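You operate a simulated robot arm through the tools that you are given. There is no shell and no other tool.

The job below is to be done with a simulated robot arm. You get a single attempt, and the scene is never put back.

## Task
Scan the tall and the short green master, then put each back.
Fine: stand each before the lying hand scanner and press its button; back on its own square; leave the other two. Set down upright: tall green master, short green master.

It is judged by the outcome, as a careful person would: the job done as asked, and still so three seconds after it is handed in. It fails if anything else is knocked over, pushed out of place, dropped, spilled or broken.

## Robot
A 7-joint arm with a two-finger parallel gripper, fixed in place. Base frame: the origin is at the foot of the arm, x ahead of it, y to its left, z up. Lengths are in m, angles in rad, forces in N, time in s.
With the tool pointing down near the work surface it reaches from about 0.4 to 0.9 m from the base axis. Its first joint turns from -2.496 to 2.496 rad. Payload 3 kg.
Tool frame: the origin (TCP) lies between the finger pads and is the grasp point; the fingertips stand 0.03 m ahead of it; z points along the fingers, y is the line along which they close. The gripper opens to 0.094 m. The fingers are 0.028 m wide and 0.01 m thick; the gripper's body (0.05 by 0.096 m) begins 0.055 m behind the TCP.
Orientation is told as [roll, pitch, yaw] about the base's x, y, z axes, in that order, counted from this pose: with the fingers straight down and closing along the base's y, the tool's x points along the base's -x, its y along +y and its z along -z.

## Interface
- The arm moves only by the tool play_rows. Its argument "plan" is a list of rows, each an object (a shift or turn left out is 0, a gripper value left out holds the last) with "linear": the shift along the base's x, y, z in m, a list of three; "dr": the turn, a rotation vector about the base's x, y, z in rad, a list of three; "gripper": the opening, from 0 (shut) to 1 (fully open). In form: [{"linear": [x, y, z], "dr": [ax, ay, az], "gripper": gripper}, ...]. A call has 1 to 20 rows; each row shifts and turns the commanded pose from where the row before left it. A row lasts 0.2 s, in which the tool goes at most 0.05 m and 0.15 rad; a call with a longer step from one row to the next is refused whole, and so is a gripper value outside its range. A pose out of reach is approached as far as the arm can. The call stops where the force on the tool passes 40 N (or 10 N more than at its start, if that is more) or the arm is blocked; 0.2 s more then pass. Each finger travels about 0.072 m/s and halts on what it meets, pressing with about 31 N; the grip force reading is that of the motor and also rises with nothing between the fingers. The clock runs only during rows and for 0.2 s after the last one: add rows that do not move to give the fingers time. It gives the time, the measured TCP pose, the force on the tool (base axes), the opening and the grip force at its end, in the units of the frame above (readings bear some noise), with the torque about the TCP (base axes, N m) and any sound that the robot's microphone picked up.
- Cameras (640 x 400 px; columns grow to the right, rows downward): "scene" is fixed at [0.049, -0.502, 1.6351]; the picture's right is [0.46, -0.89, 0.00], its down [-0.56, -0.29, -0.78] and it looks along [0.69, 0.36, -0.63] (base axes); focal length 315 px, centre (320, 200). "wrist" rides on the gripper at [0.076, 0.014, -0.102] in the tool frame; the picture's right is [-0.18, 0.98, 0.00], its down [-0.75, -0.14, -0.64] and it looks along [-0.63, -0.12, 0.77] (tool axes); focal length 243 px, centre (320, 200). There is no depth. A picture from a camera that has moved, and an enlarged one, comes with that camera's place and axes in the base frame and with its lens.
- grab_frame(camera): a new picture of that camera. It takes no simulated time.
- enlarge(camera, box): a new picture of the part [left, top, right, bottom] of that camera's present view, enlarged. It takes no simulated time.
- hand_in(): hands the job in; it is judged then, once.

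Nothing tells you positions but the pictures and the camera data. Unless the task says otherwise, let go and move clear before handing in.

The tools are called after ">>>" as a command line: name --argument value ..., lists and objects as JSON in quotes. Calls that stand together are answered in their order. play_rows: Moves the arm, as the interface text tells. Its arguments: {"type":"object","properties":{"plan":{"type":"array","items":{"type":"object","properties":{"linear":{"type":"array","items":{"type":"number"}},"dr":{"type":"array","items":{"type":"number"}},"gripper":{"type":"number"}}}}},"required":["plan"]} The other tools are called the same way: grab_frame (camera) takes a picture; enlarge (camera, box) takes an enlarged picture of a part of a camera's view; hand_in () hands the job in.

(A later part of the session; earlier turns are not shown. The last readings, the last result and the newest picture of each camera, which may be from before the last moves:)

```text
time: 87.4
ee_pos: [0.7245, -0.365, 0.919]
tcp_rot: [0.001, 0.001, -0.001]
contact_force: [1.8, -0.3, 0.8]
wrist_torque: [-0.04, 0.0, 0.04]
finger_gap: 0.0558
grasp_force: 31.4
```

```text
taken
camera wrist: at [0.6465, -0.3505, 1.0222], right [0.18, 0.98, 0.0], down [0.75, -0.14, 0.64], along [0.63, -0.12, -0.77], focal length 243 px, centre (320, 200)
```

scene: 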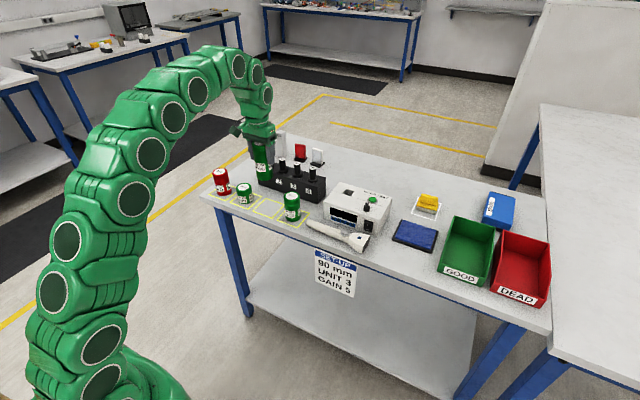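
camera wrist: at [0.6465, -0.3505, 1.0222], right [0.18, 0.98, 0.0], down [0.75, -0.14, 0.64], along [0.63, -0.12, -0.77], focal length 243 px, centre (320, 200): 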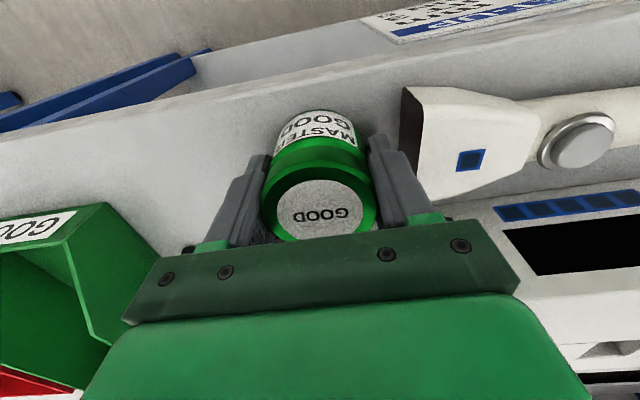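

The short can is regripped. I lift it and carry it high over the other cans, back to its square.

>>> play_rows --plan '[{"linear": [0, 0, 0.015]}, {"linear": [0, 0, 0.03]}, {"linear": [0, 0, 0.035]}, {"linear": [0, 0, 0.035]}, {"linear": [0, 0, 0.03]}, {"linear": [0, 0, 0.015]}, {"linear": [0, 0.02, 0]}, {"linear": [0, 0.035, 0]}, {"linear": [0.002, 0.045, 0]}, {"linear": [0.002, 0.045, 0]}, {"linear": [0.002, 0.045, 0]}, {"linear": [0.002, 0.045, 0]}, {"linear": [0.002, 0.045, 0]}, {"linear": [0.002, 0.045, 0]}, {"linear": [0.002, 0.045, 0]}, {"linear": [0.002, 0.045, 0]}, {"linear": [0.002, 0.045, 0]}, {"linear": [0.002, 0.045, 0]}, {"linear": [0, 0.03, 0]}, {"linear": [0, 0.009, 0]}]'

>>> play_rows --plan '[{"linear": [0, 0, 0]}, {"linear": [0, 0, 0]}]'

>>> grab_frame --camera "wrist"

```text
time: 91.6
ee_pos: [0.7437, 0.1791, 1.0799]
tcp_rot: [-0.001, -0.003, -0.001]
contact_force: [-0.3, -0.5, -2.8]
wrist_torque: [-0.02, -0.02, -0.02]
finger_gap: 0.0559
grasp_force: 31.4
```

```text
time: 92.2
ee_pos: [0.7444, 0.1795, 1.0809]
tcp_rot: [0.0, 0.0, 0.0]
contact_force: [-0.7, -0.8, -2.5]
wrist_torque: [-0.03, -0.03, 0.02]
finger_gap: 0.0559
grasp_force: 31.0
```

```text
taken
camera wrist: at [0.6667, 0.1926, 1.1829], right [0.18, 0.98, 0.0], down [0.75, -0.14, 0.64], along [0.63, -0.12, -0.77], focal length 243 px, centre (320, 200)
```

wrist: 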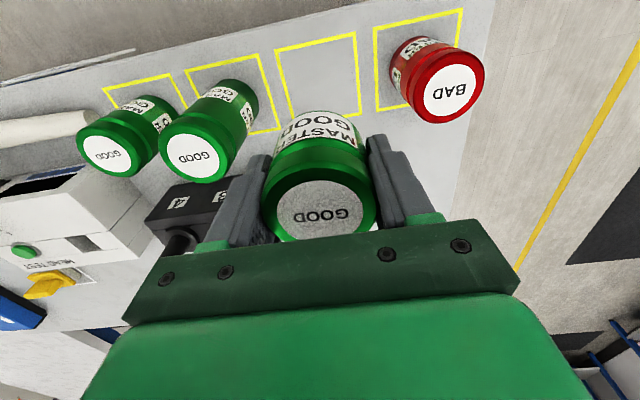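

I'm over its square, within about 1 mm of the pick pose. I lower to just above the bench.

>>> play_rows --plan '[{"linear": [0.0003, 0.0005, -0.02]}, {"linear": [0, 0, -0.03]}, {"linear": [0, 0, -0.035]}, {"linear": [0, 0, -0.035]}, {"linear": [0, 0, -0.022]}, {"linear": [0, 0, -0.01]}, {"linear": [0, 0, -0.004]}, {"linear": [0, 0, 0]}, {"linear": [0, 0, 0]}]'

>>> grab_frame --camera "wrist"

>>> enlarge --camera "scene" --box '[200, 150, 300, 220]'

```text
time: 94.2
ee_pos: [0.7433, 0.1817, 0.9229]
tcp_rot: [-0.002, 0.0, 0.0]
contact_force: [-0.6, 1.0, -2.2]
wrist_torque: [-0.03, 0.01, 0.03]
finger_gap: 0.0562
grasp_force: 30.7
```

```text
taken
camera wrist: at [0.6666, 0.1956, 1.0261], right [0.18, 0.98, 0.0], down [0.75, -0.14, 0.64], along [0.63, -0.12, -0.77], focal length 243 px, centre (320, 200)
```

wrist: 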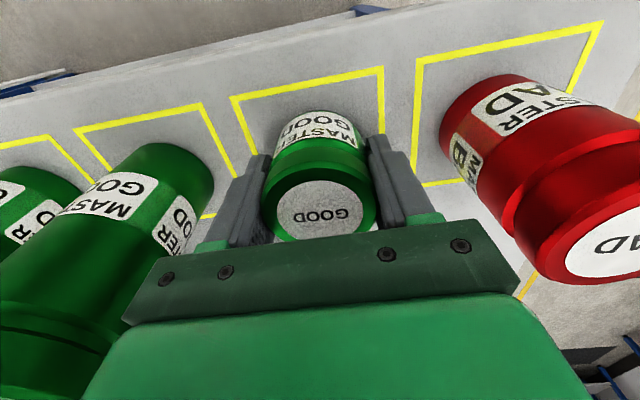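

```text
5.71 times, centred on (250, 185) of scene
camera zoom: at [0.049, -0.502, 1.6351], right [0.46, -0.89, 0.0], down [-0.56, -0.29, -0.78], along [0.69, 0.36, -0.63], focal length 1802 px, centre (720, 286)
```

zoom: 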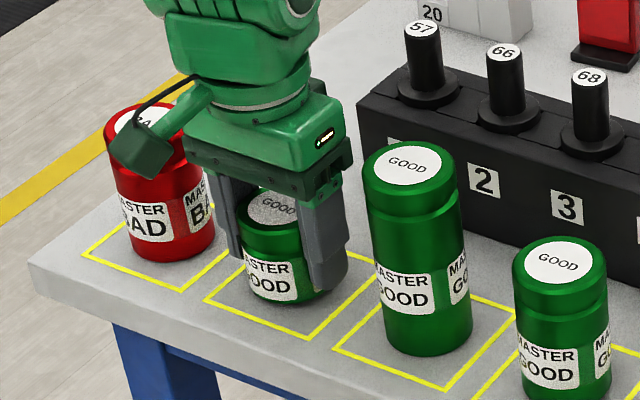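

>>> play_rows --plan '[{"linear": [0.0005, -0.0022, -0.001]}, {"linear": [0, 0, -0.001]}, {"linear": [0, 0, -0.001]}, {"linear": [0, 0, -0.0005]}, {"linear": [0, 0, 0]}]'

>>> enlarge --camera "wrist" --box '[200, 60, 440, 260]'

```text
time: 95.4
ee_pos: [0.7455, 0.1781, 0.9205]
tcp_rot: [0.001, 0.0, 0.0]
contact_force: [0.5, -0.3, -2.6]
wrist_torque: [-0.01, 0.03, -0.03]
finger_gap: 0.0558
grasp_force: 31.1
```

```text
2.00 times, centred on (320, 160) of wrist
camera zoom: at [0.6674, 0.1921, 1.0236], right [0.18, 0.98, 0.0], down [0.75, -0.14, 0.64], along [0.63, -0.12, -0.77], focal length 485 px, centre (320, 280)
```

zoom: 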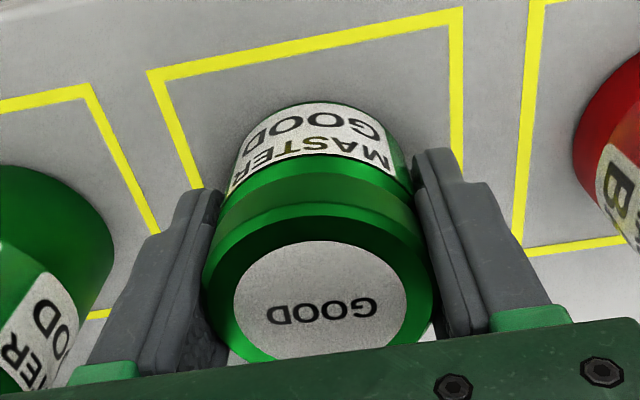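

>>> play_rows --plan '[{"linear": [-0.0004, 0.001, -0.0007]}, {"linear": [0, 0, -0.0007]}, {"linear": [0, 0, -0.0003]}, {"linear": [0, 0, 0]}]'

```text
time: 96.4
ee_pos: [0.744, 0.1792, 0.919]
tcp_rot: [0.0, -0.001, 0.001]
contact_force: [-1.8, 1.6, 6.3]
wrist_torque: [0.03, 0.23, -0.04]
finger_gap: 0.0556
grasp_force: 31.1
```

The short can is down on its square (force now +6.3 N). I release it, rise, and look.

>>> play_rows --plan '[{"linear": [0, 0, 0], "gripper": 0.62}, {"linear": [0, 0, 0], "gripper": 0.7}, {"linear": [0, 0, 0], "gripper": 0.8}, {"linear": [0, 0, 0], "gripper": 0.8}, {"linear": [0, 0, 0.015]}, {"linear": [0, 0, 0.03]}, {"linear": [0, 0, 0.04]}, {"linear": [0, 0, 0.04]}, {"linear": [0, 0, 0.035]}, {"linear": [0, 0, 0.03]}, {"linear": [0, 0, 0]}, {"linear": [0, 0, 0]}]'

>>> grab_frame --camera "wrist"

>>> enlarge --camera "scene" --box '[190, 120, 390, 260]'

```text
time: 99.0
ee_pos: [0.7434, 0.178, 1.109]
tcp_rot: [-0.001, 0.0, 0.0]
contact_force: [0.7, 0.2, -0.3]
wrist_torque: [0.01, -0.02, 0.0]
finger_gap: 0.0752
grasp_force: 0.0
```

```text
taken
camera wrist: at [0.6667, 0.1934, 1.2117], right [0.18, 0.98, 0.0], down [0.75, -0.14, 0.64], along [0.63, -0.12, -0.77], focal length 243 px, centre (320, 200)
```

wrist: 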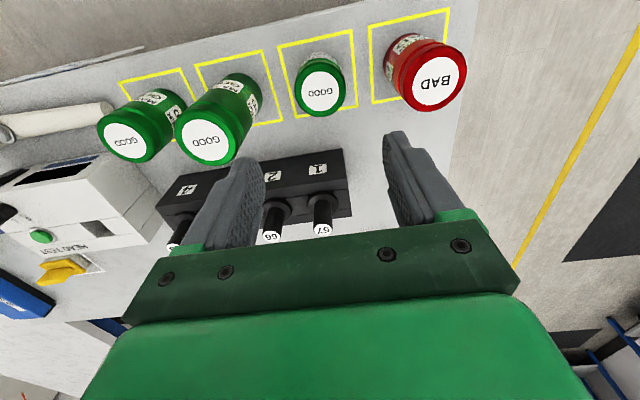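

```text
2.86 times, centred on (290, 190) of scene
camera zoom: at [0.049, -0.502, 1.6351], right [0.46, -0.89, 0.0], down [-0.56, -0.29, -0.78], along [0.69, 0.36, -0.63], focal length 901 px, centre (406, 229)
```

zoom: 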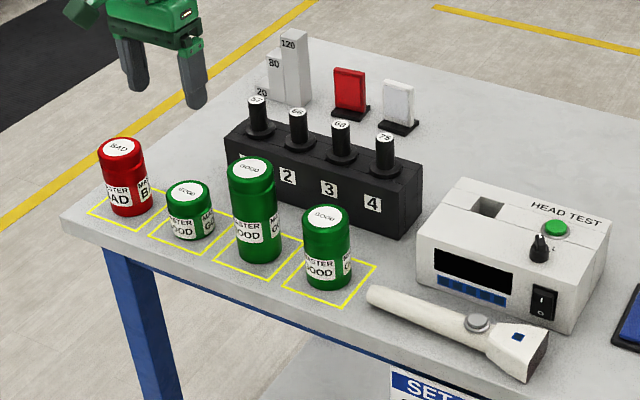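

The short can is back on its square and upright. Now I return to the tall can for another scan try.

>>> play_rows --plan '[{"linear": [0.001, -0.03, 0], "gripper": 0.85}, {"linear": [0.001, -0.04, 0]}, {"linear": [0, -0.0355, 0]}, {"linear": [0, 0, -0.03]}, {"linear": [0, 0, -0.03]}, {"linear": [0, 0, 0]}, {"linear": [0, 0, 0]}]'

>>> enlarge --camera "wrist" --box '[230, 60, 410, 200]'

```text
time: 100.6
ee_pos: [0.7449, 0.0744, 1.0501]
tcp_rot: [0.001, 0.0, 0.001]
contact_force: [0.6, 0.3, 0.7]
wrist_torque: [0.01, -0.01, 0.01]
finger_gap: 0.0802
grasp_force: 0.1
```

```text
2.86 times, centred on (320, 130) of wrist
camera zoom: at [0.6677, 0.0887, 1.1522], right [0.18, 0.98, 0.0], down [0.75, -0.14, 0.64], along [0.63, -0.12, -0.77], focal length 693 px, centre (320, 400)
```

zoom: 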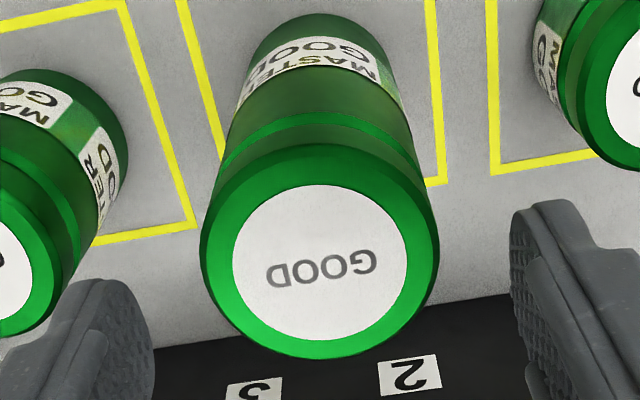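

>>> play_rows --plan '[{"linear": [0.002, 0, -0.02]}, {"linear": [0, 0, -0.025]}, {"linear": [0, 0, -0.02]}, {"linear": [0, 0, -0.0145]}, {"linear": [0, 0, 0]}, {"linear": [0, 0, 0], "gripper": 0.7}, {"linear": [0, 0, 0], "gripper": 0.62}, {"linear": [0, 0, 0], "gripper": 0.55}, {"linear": [0, 0, 0], "gripper": 0.3}, {"linear": [0, 0, 0], "gripper": 0.3}, {"linear": [0, 0, 0]}]'

>>> grab_frame --camera "wrist"

```text
time: 103.0
ee_pos: [0.7472, 0.072, 0.97]
tcp_rot: [0.0, 0.0, -0.001]
contact_force: [-1.2, 1.8, 3.0]
wrist_torque: [0.02, -0.02, -0.01]
finger_gap: 0.0567
grasp_force: 30.8
```

```text
taken
camera wrist: at [0.6706, 0.0875, 1.0733], right [0.18, 0.98, 0.0], down [0.75, -0.14, 0.64], along [0.63, -0.12, -0.77], focal length 243 px, centre (320, 200)
```

wrist: 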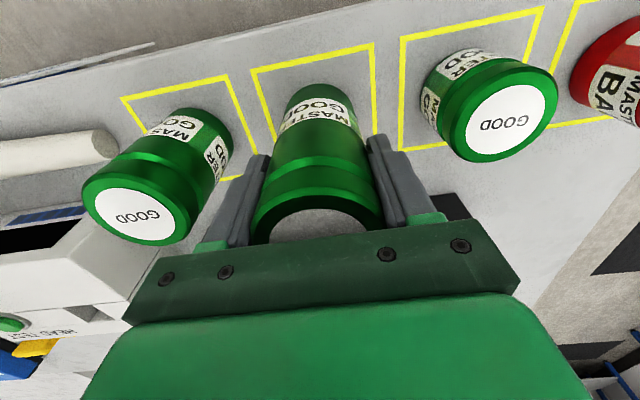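

Tall can gripped. I lift it and carry it to the scanner again, first to a point about 15 mm from the window.

>>> play_rows --plan '[{"linear": [0, 0, 0.015]}, {"linear": [0, 0, 0.03]}, {"linear": [0, 0, 0.035]}, {"linear": [0, 0, 0.035]}, {"linear": [0, 0, 0.025]}, {"linear": [0, -0.02, 0]}, {"linear": [-0.002, -0.035, 0]}, {"linear": [-0.003, -0.045, 0]}, {"linear": [-0.003, -0.045, 0]}, {"linear": [-0.003, -0.045, 0]}, {"linear": [-0.003, -0.045, 0]}, {"linear": [-0.003, -0.045, 0]}, {"linear": [-0.003, -0.045, 0]}, {"linear": [-0.003, -0.045, 0]}, {"linear": [-0.002, -0.04, 0]}, {"linear": [-0.001, -0.022, 0]}, {"linear": [0, 0, 0]}, {"linear": [0, 0, 0]}]'

>>> grab_frame --camera "wrist"

>>> enlarge --camera "wrist" --box '[340, 10, 500, 110]'

```text
time: 106.8
ee_pos: [0.7225, -0.3583, 1.1112]
tcp_rot: [0.0, -0.001, -0.002]
contact_force: [-0.2, -0.5, -5.0]
wrist_torque: [-0.02, 0.04, 0.01]
finger_gap: 0.0559
grasp_force: 31.1
```

```text
taken
camera wrist: at [0.6445, -0.3435, 1.2131], right [0.18, 0.98, 0.0], down [0.75, -0.14, 0.64], along [0.63, -0.12, -0.77], focal length 243 px, centre (320, 200)
```

wrist: 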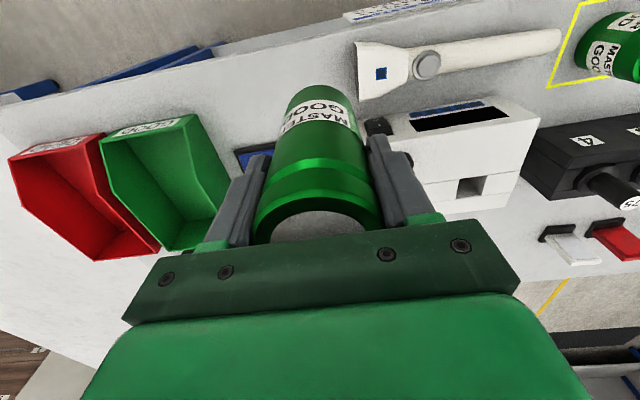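

```text
4.00 times, centred on (420, 60) of wrist
camera zoom: at [0.6445, -0.3435, 1.2131], right [0.18, 0.98, 0.0], down [0.75, -0.14, 0.64], along [0.63, -0.12, -0.77], focal length 970 px, centre (-80, 760)
```

zoom: 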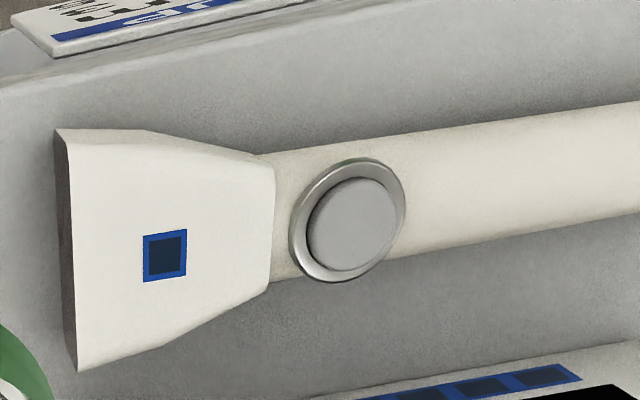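

The window plane is still at y ≈ -0.314. I lower to about 5 mm above the bench and check the gap.

>>> play_rows --plan '[{"linear": [-0.0005, 0, -0.02]}, {"linear": [0, 0, -0.03]}, {"linear": [0, 0, -0.03]}, {"linear": [0, 0, -0.03]}, {"linear": [0, 0, -0.018]}, {"linear": [0, 0, -0.007]}, {"linear": [0, 0, 0]}, {"linear": [0, 0, 0]}]'

>>> grab_frame --camera "wrist"

>>> enlarge --camera "scene" --box '[310, 190, 430, 280]'

```text
time: 108.6
ee_pos: [0.7217, -0.3587, 0.9749]
tcp_rot: [0.0, 0.0, -0.001]
contact_force: [-0.2, -0.4, -4.3]
wrist_torque: [-0.02, 0.0, -0.01]
finger_gap: 0.0562
grasp_force: 31.2
```

```text
taken
camera wrist: at [0.6445, -0.3441, 1.0762], right [0.18, 0.98, 0.0], down [0.75, -0.14, 0.64], along [0.63, -0.12, -0.77], focal length 243 px, centre (320, 200)
```

wrist: 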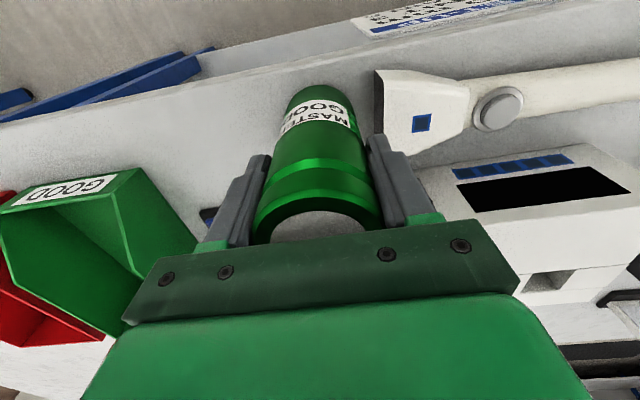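

```text
4.44 times, centred on (370, 235) of scene
camera zoom: at [0.049, -0.502, 1.6351], right [0.46, -0.89, 0.0], down [-0.56, -0.29, -0.78], along [0.69, 0.36, -0.63], focal length 1401 px, centre (98, 44)
```

zoom: 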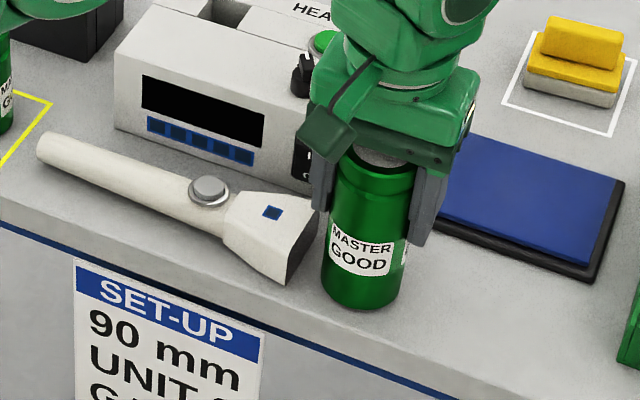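

The gap is about 15 mm here. I move 7 mm closer, then set down gently.

>>> play_rows --plan '[{"linear": [0, 0.0035, 0]}, {"linear": [0, 0.0035, 0]}, {"linear": [0, 0, 0]}, {"linear": [0, 0, -0.0015]}, {"linear": [0, 0, -0.001]}, {"linear": [0, 0, -0.0007]}, {"linear": [0, 0, 0]}]'

>>> enlarge --camera "wrist" --box '[260, 30, 560, 230]'

>>> enlarge --camera "scene" --box '[340, 210, 420, 270]'

```text
time: 110.2
ee_pos: [0.7223, -0.3519, 0.9713]
tcp_rot: [0.0, 0.0, -0.001]
contact_force: [0.5, -0.4, -4.7]
wrist_torque: [-0.03, 0.0, 0.02]
finger_gap: 0.0556
grasp_force: 30.5
```

```text
2.00 times, centred on (410, 130) of wrist
camera zoom: at [0.6451, -0.3371, 1.0735], right [0.18, 0.98, 0.0], down [0.75, -0.14, 0.64], along [0.63, -0.12, -0.77], focal length 485 px, centre (140, 340)
```

zoom: 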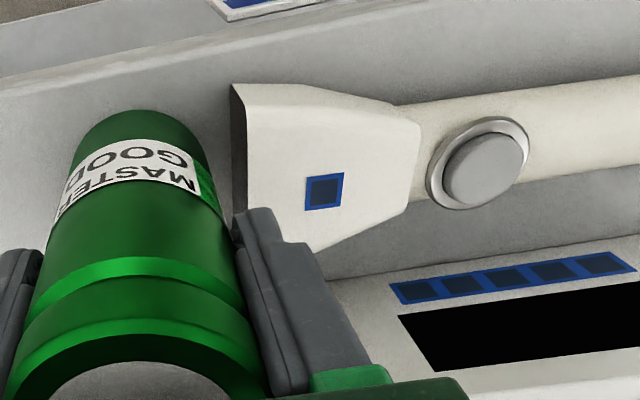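

```text
6.67 times, centred on (380, 240) of scene
camera zoom: at [0.049, -0.502, 1.6351], right [0.46, -0.89, 0.0], down [-0.56, -0.29, -0.78], along [0.69, 0.36, -0.63], focal length 2102 px, centre (-80, -67)
```

zoom: 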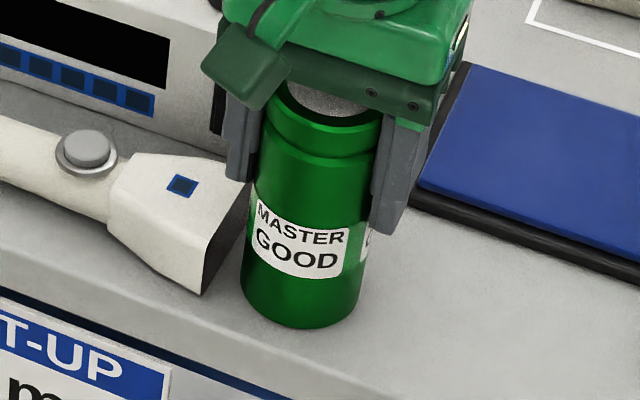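

>>> play_rows --plan '[{"linear": [0, 0, -0.0006]}, {"linear": [0, 0, -0.0005]}, {"linear": [0, 0, -0.0004]}, {"linear": [0, 0, 0]}]'

```text
time: 111.2
ee_pos: [0.7235, -0.3514, 0.9704]
tcp_rot: [0.0, -0.003, 0.0]
contact_force: [-5.4, 7.2, 20.4]
wrist_torque: [0.64, 0.41, 0.04]
finger_gap: 0.0559
grasp_force: 31.1
```

That presses down a little too firmly; I back off 0.8 mm, release, and rise.

>>> play_rows --plan '[{"linear": [0, 0, 0.0008]}, {"linear": [0, 0, 0]}, {"linear": [0, 0, 0], "gripper": 0.62}, {"linear": [0, 0, 0], "gripper": 0.66}, {"linear": [0, 0, 0], "gripper": 0.72}, {"linear": [0, 0, 0], "gripper": 0.72}, {"linear": [0, 0, 0.01]}, {"linear": [0, 0, 0.03]}, {"linear": [0, 0, 0.04]}, {"linear": [0, 0, 0.04]}, {"linear": [0, 0, 0.01]}, {"linear": [0, 0.03, 0]}, {"linear": [0.001, 0.04, 0]}, {"linear": [0.001, 0.043, 0], "gripper": 0.0}, {"linear": [0, 0, -0.025]}, {"linear": [0, 0, -0.03]}, {"linear": [0, 0, -0.025]}, {"linear": [0, 0, 0]}, {"linear": [0, 0, 0]}]'

>>> enlarge --camera "wrist" --box '[180, 50, 420, 200]'

>>> enlarge --camera "scene" --box '[320, 190, 420, 270]'

```text
time: 115.2
ee_pos: [0.7244, -0.2366, 1.0206]
tcp_rot: [0.001, -0.001, 0.0]
contact_force: [-0.7, -0.3, 1.1]
wrist_torque: [-0.02, -0.01, 0.02]
finger_gap: 0.0
grasp_force: 31.5
```

```text
2.67 times, centred on (300, 125) of wrist
camera zoom: at [0.6479, -0.2221, 1.1225], right [0.18, 0.98, 0.0], down [0.75, -0.14, 0.64], along [0.63, -0.12, -0.77], focal length 647 px, centre (373, 400)
```

zoom: 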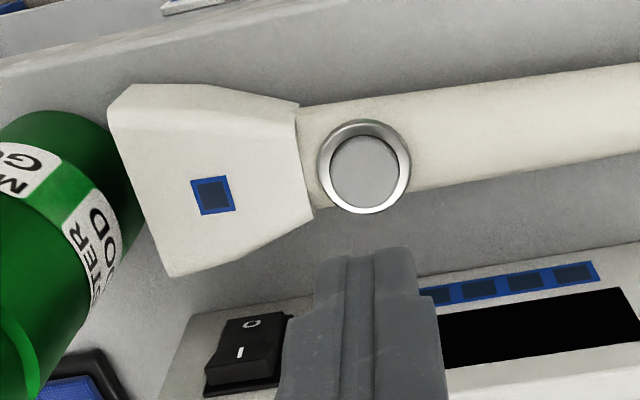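

```text
5.00 times, centred on (370, 230) of scene
camera zoom: at [0.049, -0.502, 1.6351], right [0.46, -0.89, 0.0], down [-0.56, -0.29, -0.78], along [0.69, 0.36, -0.63], focal length 1576 px, centre (70, 50)
```

zoom: 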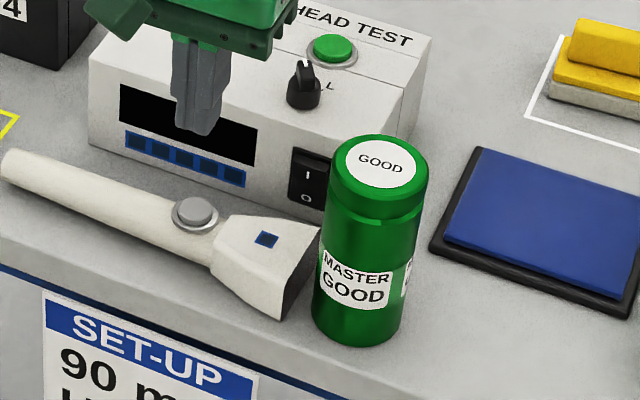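

The tall can now stands about 9 mm from the window. I correct 2.7 mm in y and press, imaging right after the click.

>>> play_rows --plan '[{"linear": [0, -0.0027, -0.03]}, {"linear": [0, 0, -0.03]}, {"linear": [0, 0, -0.005]}, {"linear": [0, 0, 0]}]'

>>> play_rows --plan '[{"linear": [0, 0, -0.004]}, {"linear": [0, 0, -0.003]}, {"linear": [0, 0, -0.0025]}]'

>>> enlarge --camera "scene" --box '[320, 190, 420, 270]'

>>> play_rows --plan '[{"linear": [0, 0, 0]}]'

>>> enlarge --camera "scene" --box '[320, 190, 420, 270]'

```text
time: 116.2
ee_pos: [0.724, -0.24, 0.955]
tcp_rot: [-0.001, 0.0, 0.001]
contact_force: [0.2, -0.3, 0.5]
wrist_torque: [-0.01, -0.02, 0.01]
finger_gap: 0.0
grasp_force: 31.1
```

```text
time: 117.0
ee_pos: [0.7227, -0.2414, 0.945]
tcp_rot: [0.001, 0.0, 0.0]
contact_force: [-3.0, 1.1, 8.6]
wrist_torque: [0.08, 0.08, 0.0]
finger_gap: 0.0001
grasp_force: 31.4
heard: click
```

```text
5.00 times, centred on (370, 230) of scene
camera zoom: at [0.049, -0.502, 1.6351], right [0.46, -0.89, 0.0], down [-0.56, -0.29, -0.78], along [0.69, 0.36, -0.63], focal length 1576 px, centre (70, 50)
```

zoom: 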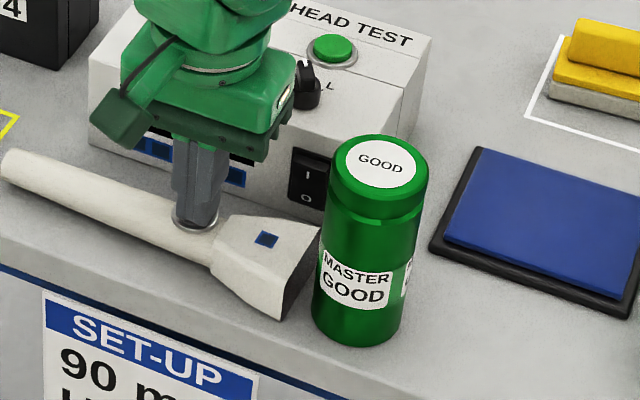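

```text
time: 117.4
ee_pos: [0.7233, -0.2406, 0.9456]
tcp_rot: [0.001, 0.0, 0.0]
contact_force: [-0.1, 1.9, 7.9]
wrist_torque: [0.03, 0.04, 0.02]
finger_gap: 0.0003
grasp_force: 31.2
```

```text
5.00 times, centred on (370, 230) of scene
camera zoom: at [0.049, -0.502, 1.6351], right [0.46, -0.89, 0.0], down [-0.56, -0.29, -0.78], along [0.69, 0.36, -0.63], focal length 1576 px, centre (70, 50)
```

zoom: 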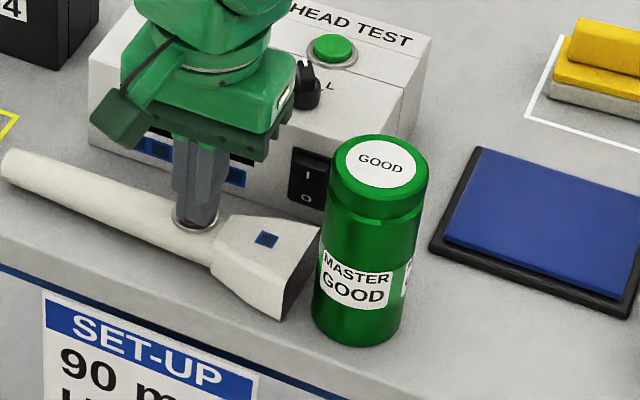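

Still no light at 9 mm, while the short can read fine at 22 mm. The tall can's label sits higher than the window (z ≈ 0.905–0.938 versus a window centre of ≈ 0.894), so it probably needs to stand farther back to come into view. I fetch it to move it away from the window.

>>> play_rows --plan '[{"linear": [0, 0, 0.01]}, {"linear": [0, 0, 0.035]}, {"linear": [0, 0, 0.04]}, {"linear": [0, 0, 0.04]}, {"linear": [0, 0, 0.03]}, {"linear": [-0.001, -0.03, 0], "gripper": 0.8}, {"linear": [0, -0.04, 0]}, {"linear": [0, -0.04, 0]}, {"linear": [0, -0.001, -0.025]}, {"linear": [0, 0, -0.025]}, {"linear": [0, 0, 0]}, {"linear": [0, 0, 0]}]'

>>> enlarge --camera "wrist" --box '[240, 60, 440, 200]'

```text
time: 120.0
ee_pos: [0.7236, -0.3519, 1.0513]
tcp_rot: [0.001, 0.0, 0.0]
contact_force: [0.0, -1.2, 0.8]
wrist_torque: [0.0, -0.01, 0.02]
finger_gap: 0.0753
grasp_force: 0.0
```

```text
2.86 times, centred on (340, 130) of wrist
camera zoom: at [0.6455, -0.3377, 1.1537], right [0.18, 0.98, 0.0], down [0.75, -0.14, 0.64], along [0.63, -0.12, -0.77], focal length 693 px, centre (263, 400)
```

zoom: 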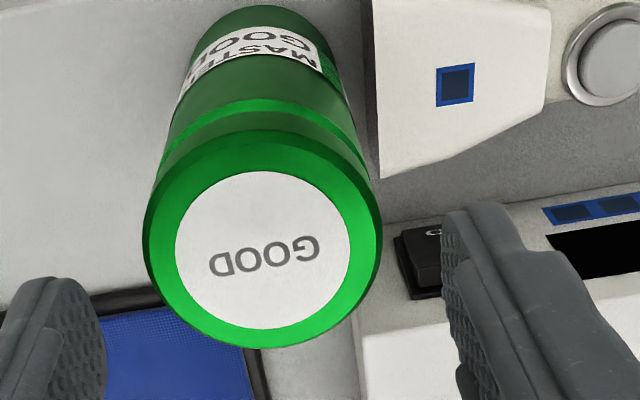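

>>> play_rows --plan '[{"linear": [0, 0, -0.02]}, {"linear": [0, 0, -0.025]}, {"linear": [0, 0, -0.02]}, {"linear": [0, 0, -0.015]}, {"linear": [0, 0, 0]}, {"linear": [0, 0, 0], "gripper": 0.65}, {"linear": [0, 0, 0], "gripper": 0.55}, {"linear": [0, 0, 0], "gripper": 0.3}, {"linear": [0, 0, 0], "gripper": 0.3}, {"linear": [0, 0, 0]}]'

>>> play_rows --plan '[{"linear": [0, 0, 0.004]}, {"linear": [0, 0, 0.006]}, {"linear": [0, -0.01, 0]}, {"linear": [-0.0003, -0.02, 0]}, {"linear": [-0.0003, -0.02, 0]}, {"linear": [-0.0004, -0.01, 0]}, {"linear": [0, -0.002, 0]}, {"linear": [0, 0, 0]}, {"linear": [0, 0, 0]}]'

>>> grab_frame --camera "wrist"

```text
time: 122.2
ee_pos: [0.7212, -0.3516, 0.9718]
tcp_rot: [0.0, -0.001, 0.001]
contact_force: [1.4, -0.5, 0.0]
wrist_torque: [0.0, -0.03, -0.01]
finger_gap: 0.056
grasp_force: 30.8
```

```text
time: 124.2
ee_pos: [0.7213, -0.4152, 0.9814]
tcp_rot: [-0.001, 0.0, -0.002]
contact_force: [0.1, 1.0, -3.4]
wrist_torque: [0.0, 0.01, -0.03]
finger_gap: 0.0558
grasp_force: 31.0
```

```text
taken
camera wrist: at [0.6442, -0.4001, 1.0843], right [0.18, 0.98, 0.0], down [0.75, -0.14, 0.64], along [0.63, -0.12, -0.77], focal length 243 px, centre (320, 200)
```

wrist: 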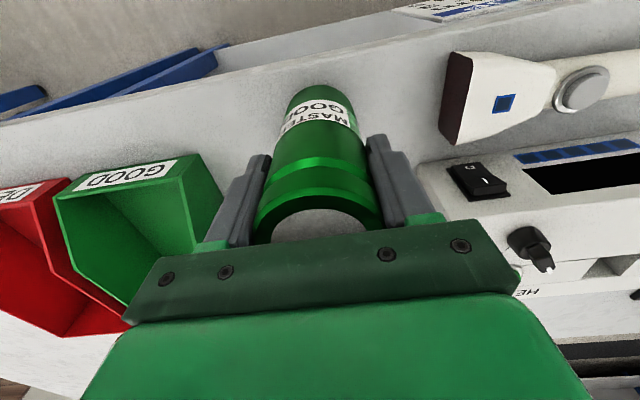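

>>> enlarge --camera "wrist" --box '[420, 30, 560, 160]'

>>> enlarge --camera "scene" --box '[340, 215, 410, 270]'

```text
3.08 times, centred on (490, 95) of wrist
camera zoom: at [0.6442, -0.4001, 1.0843], right [0.18, 0.98, 0.0], down [0.75, -0.14, 0.64], along [0.63, -0.12, -0.77], focal length 746 px, centre (-203, 523)
```

zoom: 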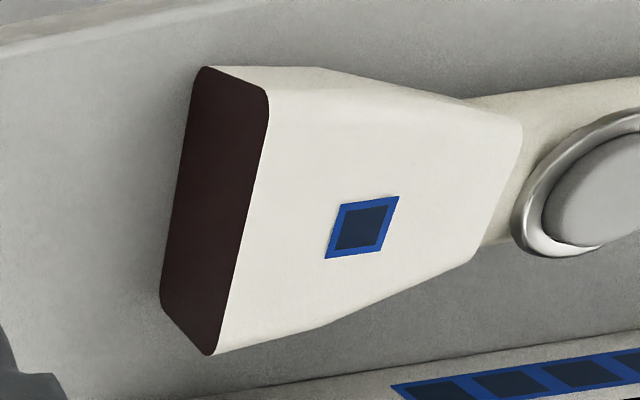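

```text
7.27 times, centred on (375, 242) of scene
camera zoom: at [0.049, -0.502, 1.6351], right [0.46, -0.89, 0.0], down [-0.56, -0.29, -0.78], along [0.69, 0.36, -0.63], focal length 2293 px, centre (-80, -109)
```

zoom: 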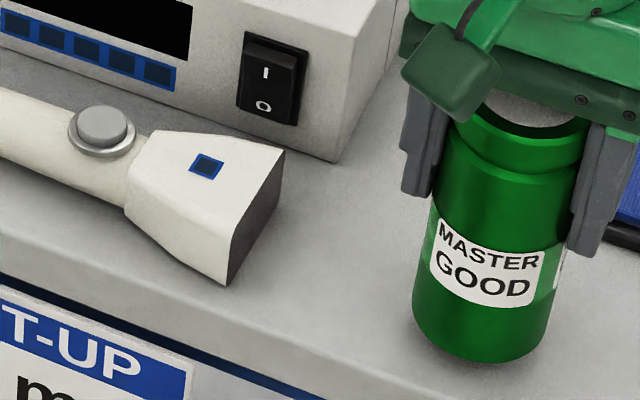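

The gap is now about 72 mm. I set the can down here gently.

>>> play_rows --plan '[{"linear": [0, 0, -0.005]}, {"linear": [0, 0, -0.003]}, {"linear": [0, 0, -0.001]}, {"linear": [0, 0, 0]}]'

```text
time: 125.2
ee_pos: [0.7202, -0.4141, 0.9712]
tcp_rot: [0.0, -0.001, 0.0]
contact_force: [0.5, -1.0, -3.0]
wrist_torque: [0.03, 0.0, -0.02]
finger_gap: 0.0561
grasp_force: 30.5
```

>>> play_rows --plan '[{"linear": [0, 0, -0.0005]}, {"linear": [0, 0, 0]}, {"linear": [0, 0, 0]}]'

```text
time: 126.0
ee_pos: [0.7214, -0.4152, 0.9716]
tcp_rot: [0.001, 0.0, 0.0]
contact_force: [0.8, 0.2, -4.6]
wrist_torque: [-0.01, 0.02, -0.01]
finger_gap: 0.0556
grasp_force: 30.9
```

>>> play_rows --plan '[{"linear": [0, 0, -0.0005]}, {"linear": [0, 0, -0.0003]}, {"linear": [0, 0, 0]}]'

```text
time: 126.8
ee_pos: [0.7224, -0.4139, 0.9711]
tcp_rot: [0.002, -0.002, 0.001]
contact_force: [-3.8, 1.7, 16.9]
wrist_torque: [0.4, 0.63, 0.0]
finger_gap: 0.0561
grasp_force: 30.9
```

It is down. I release, rise, and press the button again.

>>> play_rows --plan '[{"linear": [0, 0, 0.0005]}, {"linear": [0, 0, 0]}, {"linear": [0, 0, 0], "gripper": 0.62}, {"linear": [0, 0, 0], "gripper": 0.66}, {"linear": [0, 0, 0], "gripper": 0.74}, {"linear": [0, 0, 0], "gripper": 0.74}, {"linear": [0, 0, 0.01]}, {"linear": [0, 0, 0.03]}, {"linear": [0, 0, 0.04]}, {"linear": [0, 0, 0.04]}, {"linear": [0, 0, 0.01]}, {"linear": [0, 0.035, 0]}, {"linear": [0.001, 0.045, 0]}, {"linear": [0.001, 0.045, 0], "gripper": 0.0}, {"linear": [0, 0.045, 0]}, {"linear": [0, 0.006, -0.025]}, {"linear": [0, 0, -0.03]}, {"linear": [0, 0, -0.025]}, {"linear": [0, 0, 0]}, {"linear": [0, 0, 0]}]'

>>> enlarge --camera "wrist" --box '[180, 50, 420, 200]'

>>> enlarge --camera "scene" --box '[320, 190, 420, 270]'

```text
time: 131.0
ee_pos: [0.7221, -0.2394, 1.0219]
tcp_rot: [-0.002, 0.001, 0.0]
contact_force: [0.3, 0.2, 0.3]
wrist_torque: [-0.02, 0.02, 0.04]
finger_gap: 0.0001
grasp_force: 31.2
```

```text
2.67 times, centred on (300, 125) of wrist
camera zoom: at [0.6457, -0.2243, 1.1246], right [0.18, 0.98, 0.0], down [0.75, -0.14, 0.64], along [0.63, -0.12, -0.77], focal length 647 px, centre (373, 400)
```

zoom: 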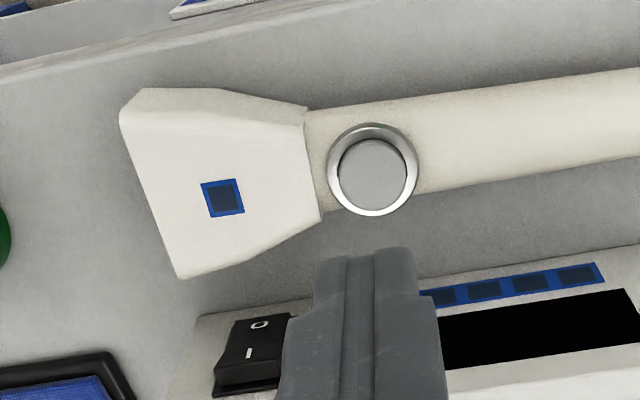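

```text
5.00 times, centred on (370, 230) of scene
camera zoom: at [0.049, -0.502, 1.6351], right [0.46, -0.89, 0.0], down [-0.56, -0.29, -0.78], along [0.69, 0.36, -0.63], focal length 1576 px, centre (70, 50)
```

zoom: 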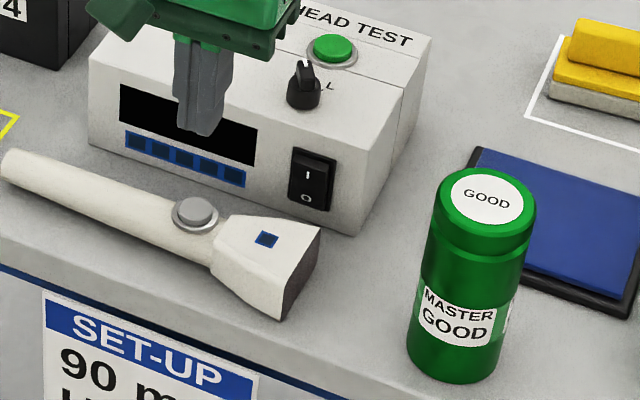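

>>> play_rows --plan '[{"linear": [0.0012, 0, -0.03]}, {"linear": [0, 0, -0.03]}, {"linear": [0, 0, -0.006]}, {"linear": [0, 0, 0]}]'

>>> play_rows --plan '[{"linear": [0, 0, -0.004]}, {"linear": [0, 0, -0.003]}, {"linear": [0, 0, -0.0025]}]'

>>> enlarge --camera "scene" --box '[320, 190, 420, 270]'

>>> play_rows --plan '[{"linear": [0, 0, 0]}]'

>>> enlarge --camera "scene" --box '[320, 190, 420, 270]'

```text
time: 132.0
ee_pos: [0.7242, -0.2384, 0.9563]
tcp_rot: [0.0, 0.001, 0.0]
contact_force: [-0.4, -0.5, 0.0]
wrist_torque: [0.03, -0.01, -0.01]
finger_gap: 0.0001
grasp_force: 30.7
```

```text
time: 132.8
ee_pos: [0.7252, -0.2393, 0.9461]
tcp_rot: [0.0, 0.0, 0.001]
contact_force: [1.2, 0.3, 5.2]
wrist_torque: [-0.02, 0.0, -0.02]
finger_gap: 0.0
grasp_force: 31.6
heard: click
```

```text
5.00 times, centred on (370, 230) of scene
camera zoom: at [0.049, -0.502, 1.6351], right [0.46, -0.89, 0.0], down [-0.56, -0.29, -0.78], along [0.69, 0.36, -0.63], focal length 1576 px, centre (70, 50)
```

zoom: 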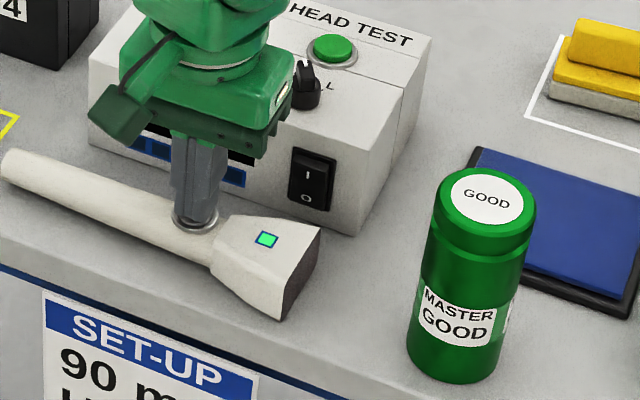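

```text
time: 133.2
ee_pos: [0.7256, -0.2389, 0.9473]
tcp_rot: [0.001, 0.001, 0.0]
contact_force: [2.4, 0.3, 4.9]
wrist_torque: [-0.01, -0.02, -0.01]
finger_gap: 0.0002
grasp_force: 31.2
```

```text
5.00 times, centred on (370, 230) of scene
camera zoom: at [0.049, -0.502, 1.6351], right [0.46, -0.89, 0.0], down [-0.56, -0.29, -0.78], along [0.69, 0.36, -0.63], focal length 1576 px, centre (70, 50)
```

zoom: 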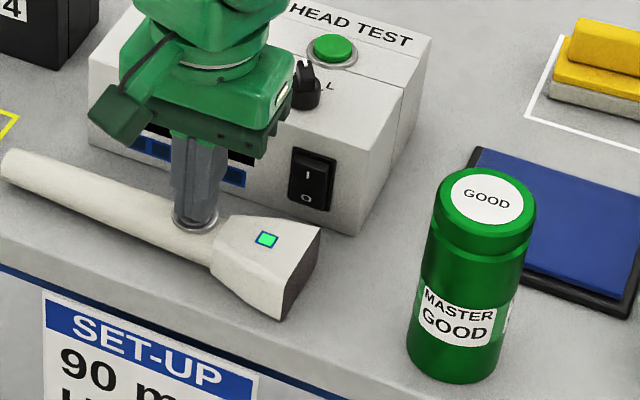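

The lamp is green: the tall can is read at this distance. Now I release the button and fetch the tall can to put it back on its square.

>>> play_rows --plan '[{"linear": [0, 0, 0.01]}, {"linear": [0, 0, 0.035]}, {"linear": [0, 0, 0.04]}, {"linear": [0, 0, 0.04]}, {"linear": [0, 0, 0.03]}, {"linear": [-0.0015, -0.035, 0], "gripper": 0.8}, {"linear": [-0.0015, -0.045, 0]}, {"linear": [0, -0.045, 0]}, {"linear": [0, -0.045, 0]}, {"linear": [0, -0.0055, -0.025]}, {"linear": [0, 0, -0.025]}, {"linear": [0, 0, 0]}, {"linear": [0, 0, 0]}]'

>>> enlarge --camera "wrist" --box '[240, 60, 440, 200]'

```text
time: 136.0
ee_pos: [0.72, -0.4146, 1.0525]
tcp_rot: [0.0, 0.0, 0.0]
contact_force: [0.1, 0.4, -0.7]
wrist_torque: [-0.03, 0.01, 0.0]
finger_gap: 0.0751
grasp_force: 0.0
```

```text
2.86 times, centred on (340, 130) of wrist
camera zoom: at [0.6428, -0.3998, 1.1541], right [0.18, 0.98, 0.0], down [0.75, -0.14, 0.64], along [0.63, -0.12, -0.77], focal length 693 px, centre (263, 400)
```

zoom: 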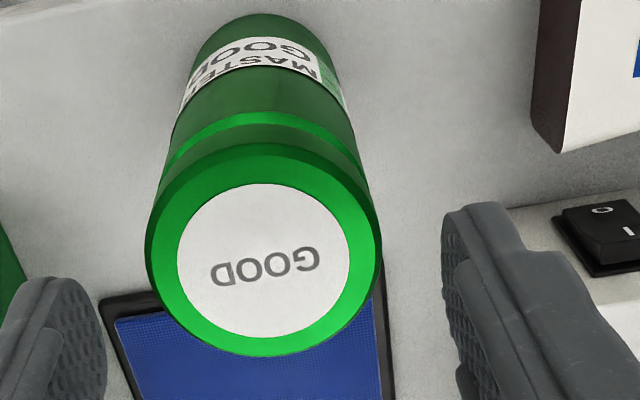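

>>> play_rows --plan '[{"linear": [0.0022, 0.0002, -0.02]}, {"linear": [0, 0, -0.025]}, {"linear": [0, 0, -0.02]}, {"linear": [0, 0, -0.016]}, {"linear": [0, 0, 0]}, {"linear": [0, 0, 0], "gripper": 0.65}, {"linear": [0, 0, 0], "gripper": 0.55}, {"linear": [0, 0, 0], "gripper": 0.3}, {"linear": [0, 0, 0], "gripper": 0.3}, {"linear": [0, 0, 0]}]'

>>> grab_frame --camera "wrist"

```text
time: 138.2
ee_pos: [0.7253, -0.4142, 0.9712]
tcp_rot: [0.0, 0.0, -0.001]
contact_force: [0.3, -1.8, 3.9]
wrist_torque: [-0.1, -0.11, -0.04]
finger_gap: 0.0568
grasp_force: 30.8
```

```text
taken
camera wrist: at [0.6471, -0.3993, 1.0729], right [0.18, 0.98, 0.0], down [0.75, -0.14, 0.64], along [0.63, -0.12, -0.77], focal length 243 px, centre (320, 200)
```

wrist: 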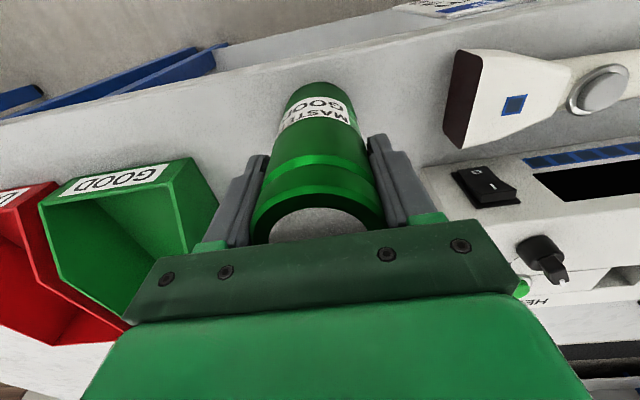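

Gripped. I lift it and carry it back over the scanner and medium can to its square.

>>> play_rows --plan '[{"linear": [0, 0, 0.015]}, {"linear": [0, 0, 0.03]}, {"linear": [0, 0, 0.035]}, {"linear": [0, 0, 0.035]}, {"linear": [0, 0, 0.025]}, {"linear": [0, 0.02, 0]}, {"linear": [0.002, 0.035, 0]}, {"linear": [0.0025, 0.045, 0]}, {"linear": [0.0025, 0.045, 0]}, {"linear": [0.0025, 0.045, 0]}, {"linear": [0.0025, 0.045, 0]}, {"linear": [0.0025, 0.045, 0]}, {"linear": [0.0025, 0.045, 0]}, {"linear": [0.0025, 0.045, 0]}, {"linear": [0.0025, 0.045, 0]}, {"linear": [0.0015, 0.04, 0]}, {"linear": [0, 0.025, 0]}, {"linear": [0, 0.006, 0]}, {"linear": [0, 0, 0]}, {"linear": [0, 0, 0]}]'

>>> grab_frame --camera "wrist"

>>> enlarge --camera "scene" --box '[190, 110, 390, 250]'

```text
time: 142.4
ee_pos: [0.7471, 0.0724, 1.1103]
tcp_rot: [0.001, 0.0, -0.001]
contact_force: [0.2, 0.0, -4.3]
wrist_torque: [-0.01, -0.01, -0.03]
finger_gap: 0.0558
grasp_force: 30.9
```

```text
taken
camera wrist: at [0.6703, 0.0869, 1.2123], right [0.18, 0.98, 0.0], down [0.75, -0.14, 0.64], along [0.63, -0.12, -0.77], focal length 243 px, centre (320, 200)
```

wrist: 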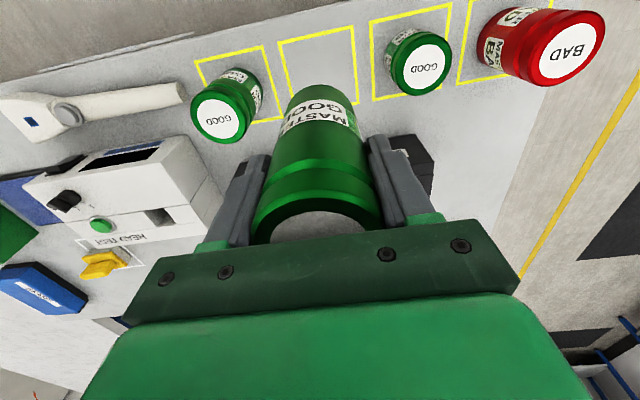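

```text
2.86 times, centred on (290, 180) of scene
camera zoom: at [0.049, -0.502, 1.6351], right [0.46, -0.89, 0.0], down [-0.56, -0.29, -0.78], along [0.69, 0.36, -0.63], focal length 901 px, centre (406, 257)
```

zoom: 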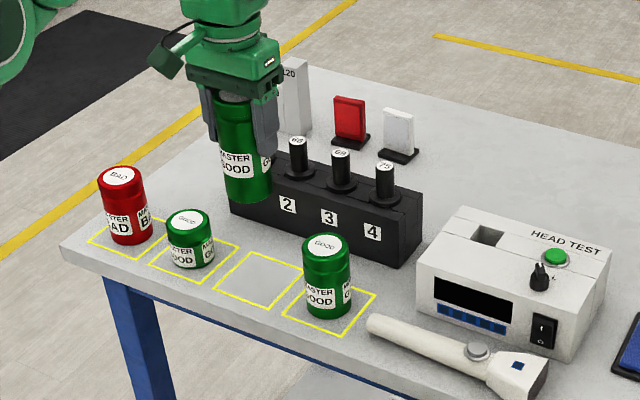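

I'm over its square. I lower to just above the bench.

>>> play_rows --plan '[{"linear": [0.0003, 0.0007, -0.02]}, {"linear": [0, 0, -0.03]}, {"linear": [0, 0, -0.03]}, {"linear": [0, 0, -0.03]}, {"linear": [0, 0, -0.017]}, {"linear": [0, 0, -0.007]}, {"linear": [0, 0, 0]}, {"linear": [0, 0, 0]}]'

>>> grab_frame --camera "wrist"

>>> enlarge --camera "scene" --box '[215, 140, 315, 230]'

```text
time: 144.2
ee_pos: [0.7475, 0.0743, 0.9762]
tcp_rot: [0.0, 0.0, 0.0]
contact_force: [-0.4, 0.2, -3.7]
wrist_torque: [0.0, -0.03, -0.02]
finger_gap: 0.0559
grasp_force: 31.2
```

```text
taken
camera wrist: at [0.6709, 0.088, 1.0785], right [0.18, 0.98, 0.0], down [0.75, -0.14, 0.64], along [0.63, -0.12, -0.77], focal length 243 px, centre (320, 200)
```

wrist: 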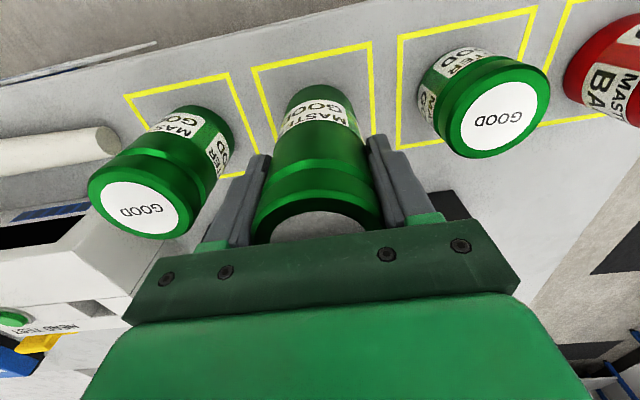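

```text
4.44 times, centred on (265, 185) of scene
camera zoom: at [0.049, -0.502, 1.6351], right [0.46, -0.89, 0.0], down [-0.56, -0.29, -0.78], along [0.69, 0.36, -0.63], focal length 1401 px, centre (564, 267)
```

zoom: 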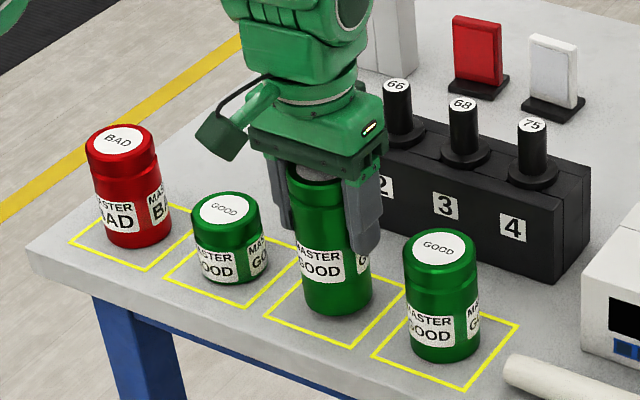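

>>> play_rows --plan '[{"linear": [-0.0005, 0, -0.002]}, {"linear": [0, 0, -0.0015]}, {"linear": [0, 0, -0.001]}, {"linear": [0, 0, -0.0005]}, {"linear": [0, 0, 0]}]'

```text
time: 145.4
ee_pos: [0.7489, 0.0734, 0.9701]
tcp_rot: [0.0, 0.0, 0.0]
contact_force: [1.0, 0.5, -4.5]
wrist_torque: [0.04, 0.0, 0.02]
finger_gap: 0.0558
grasp_force: 31.2
```

>>> play_rows --plan '[{"linear": [0, 0, -0.0005]}, {"linear": [0, 0, -0.0003]}, {"linear": [0, 0, 0]}]'

```text
time: 146.2
ee_pos: [0.7487, 0.072, 0.9707]
tcp_rot: [0.001, 0.001, -0.001]
contact_force: [0.0, -0.5, -4.1]
wrist_torque: [0.03, 0.02, 0.01]
finger_gap: 0.0558
grasp_force: 31.4
```

>>> play_rows --plan '[{"linear": [0, 0, -0.0004]}, {"linear": [0, 0, -0.0003]}, {"linear": [0, 0, 0]}]'

```text
time: 147.0
ee_pos: [0.7477, 0.0728, 0.9696]
tcp_rot: [0.001, -0.003, -0.001]
contact_force: [-4.8, -3.4, 14.8]
wrist_torque: [0.0, 0.15, 0.02]
finger_gap: 0.0559
grasp_force: 31.1
```

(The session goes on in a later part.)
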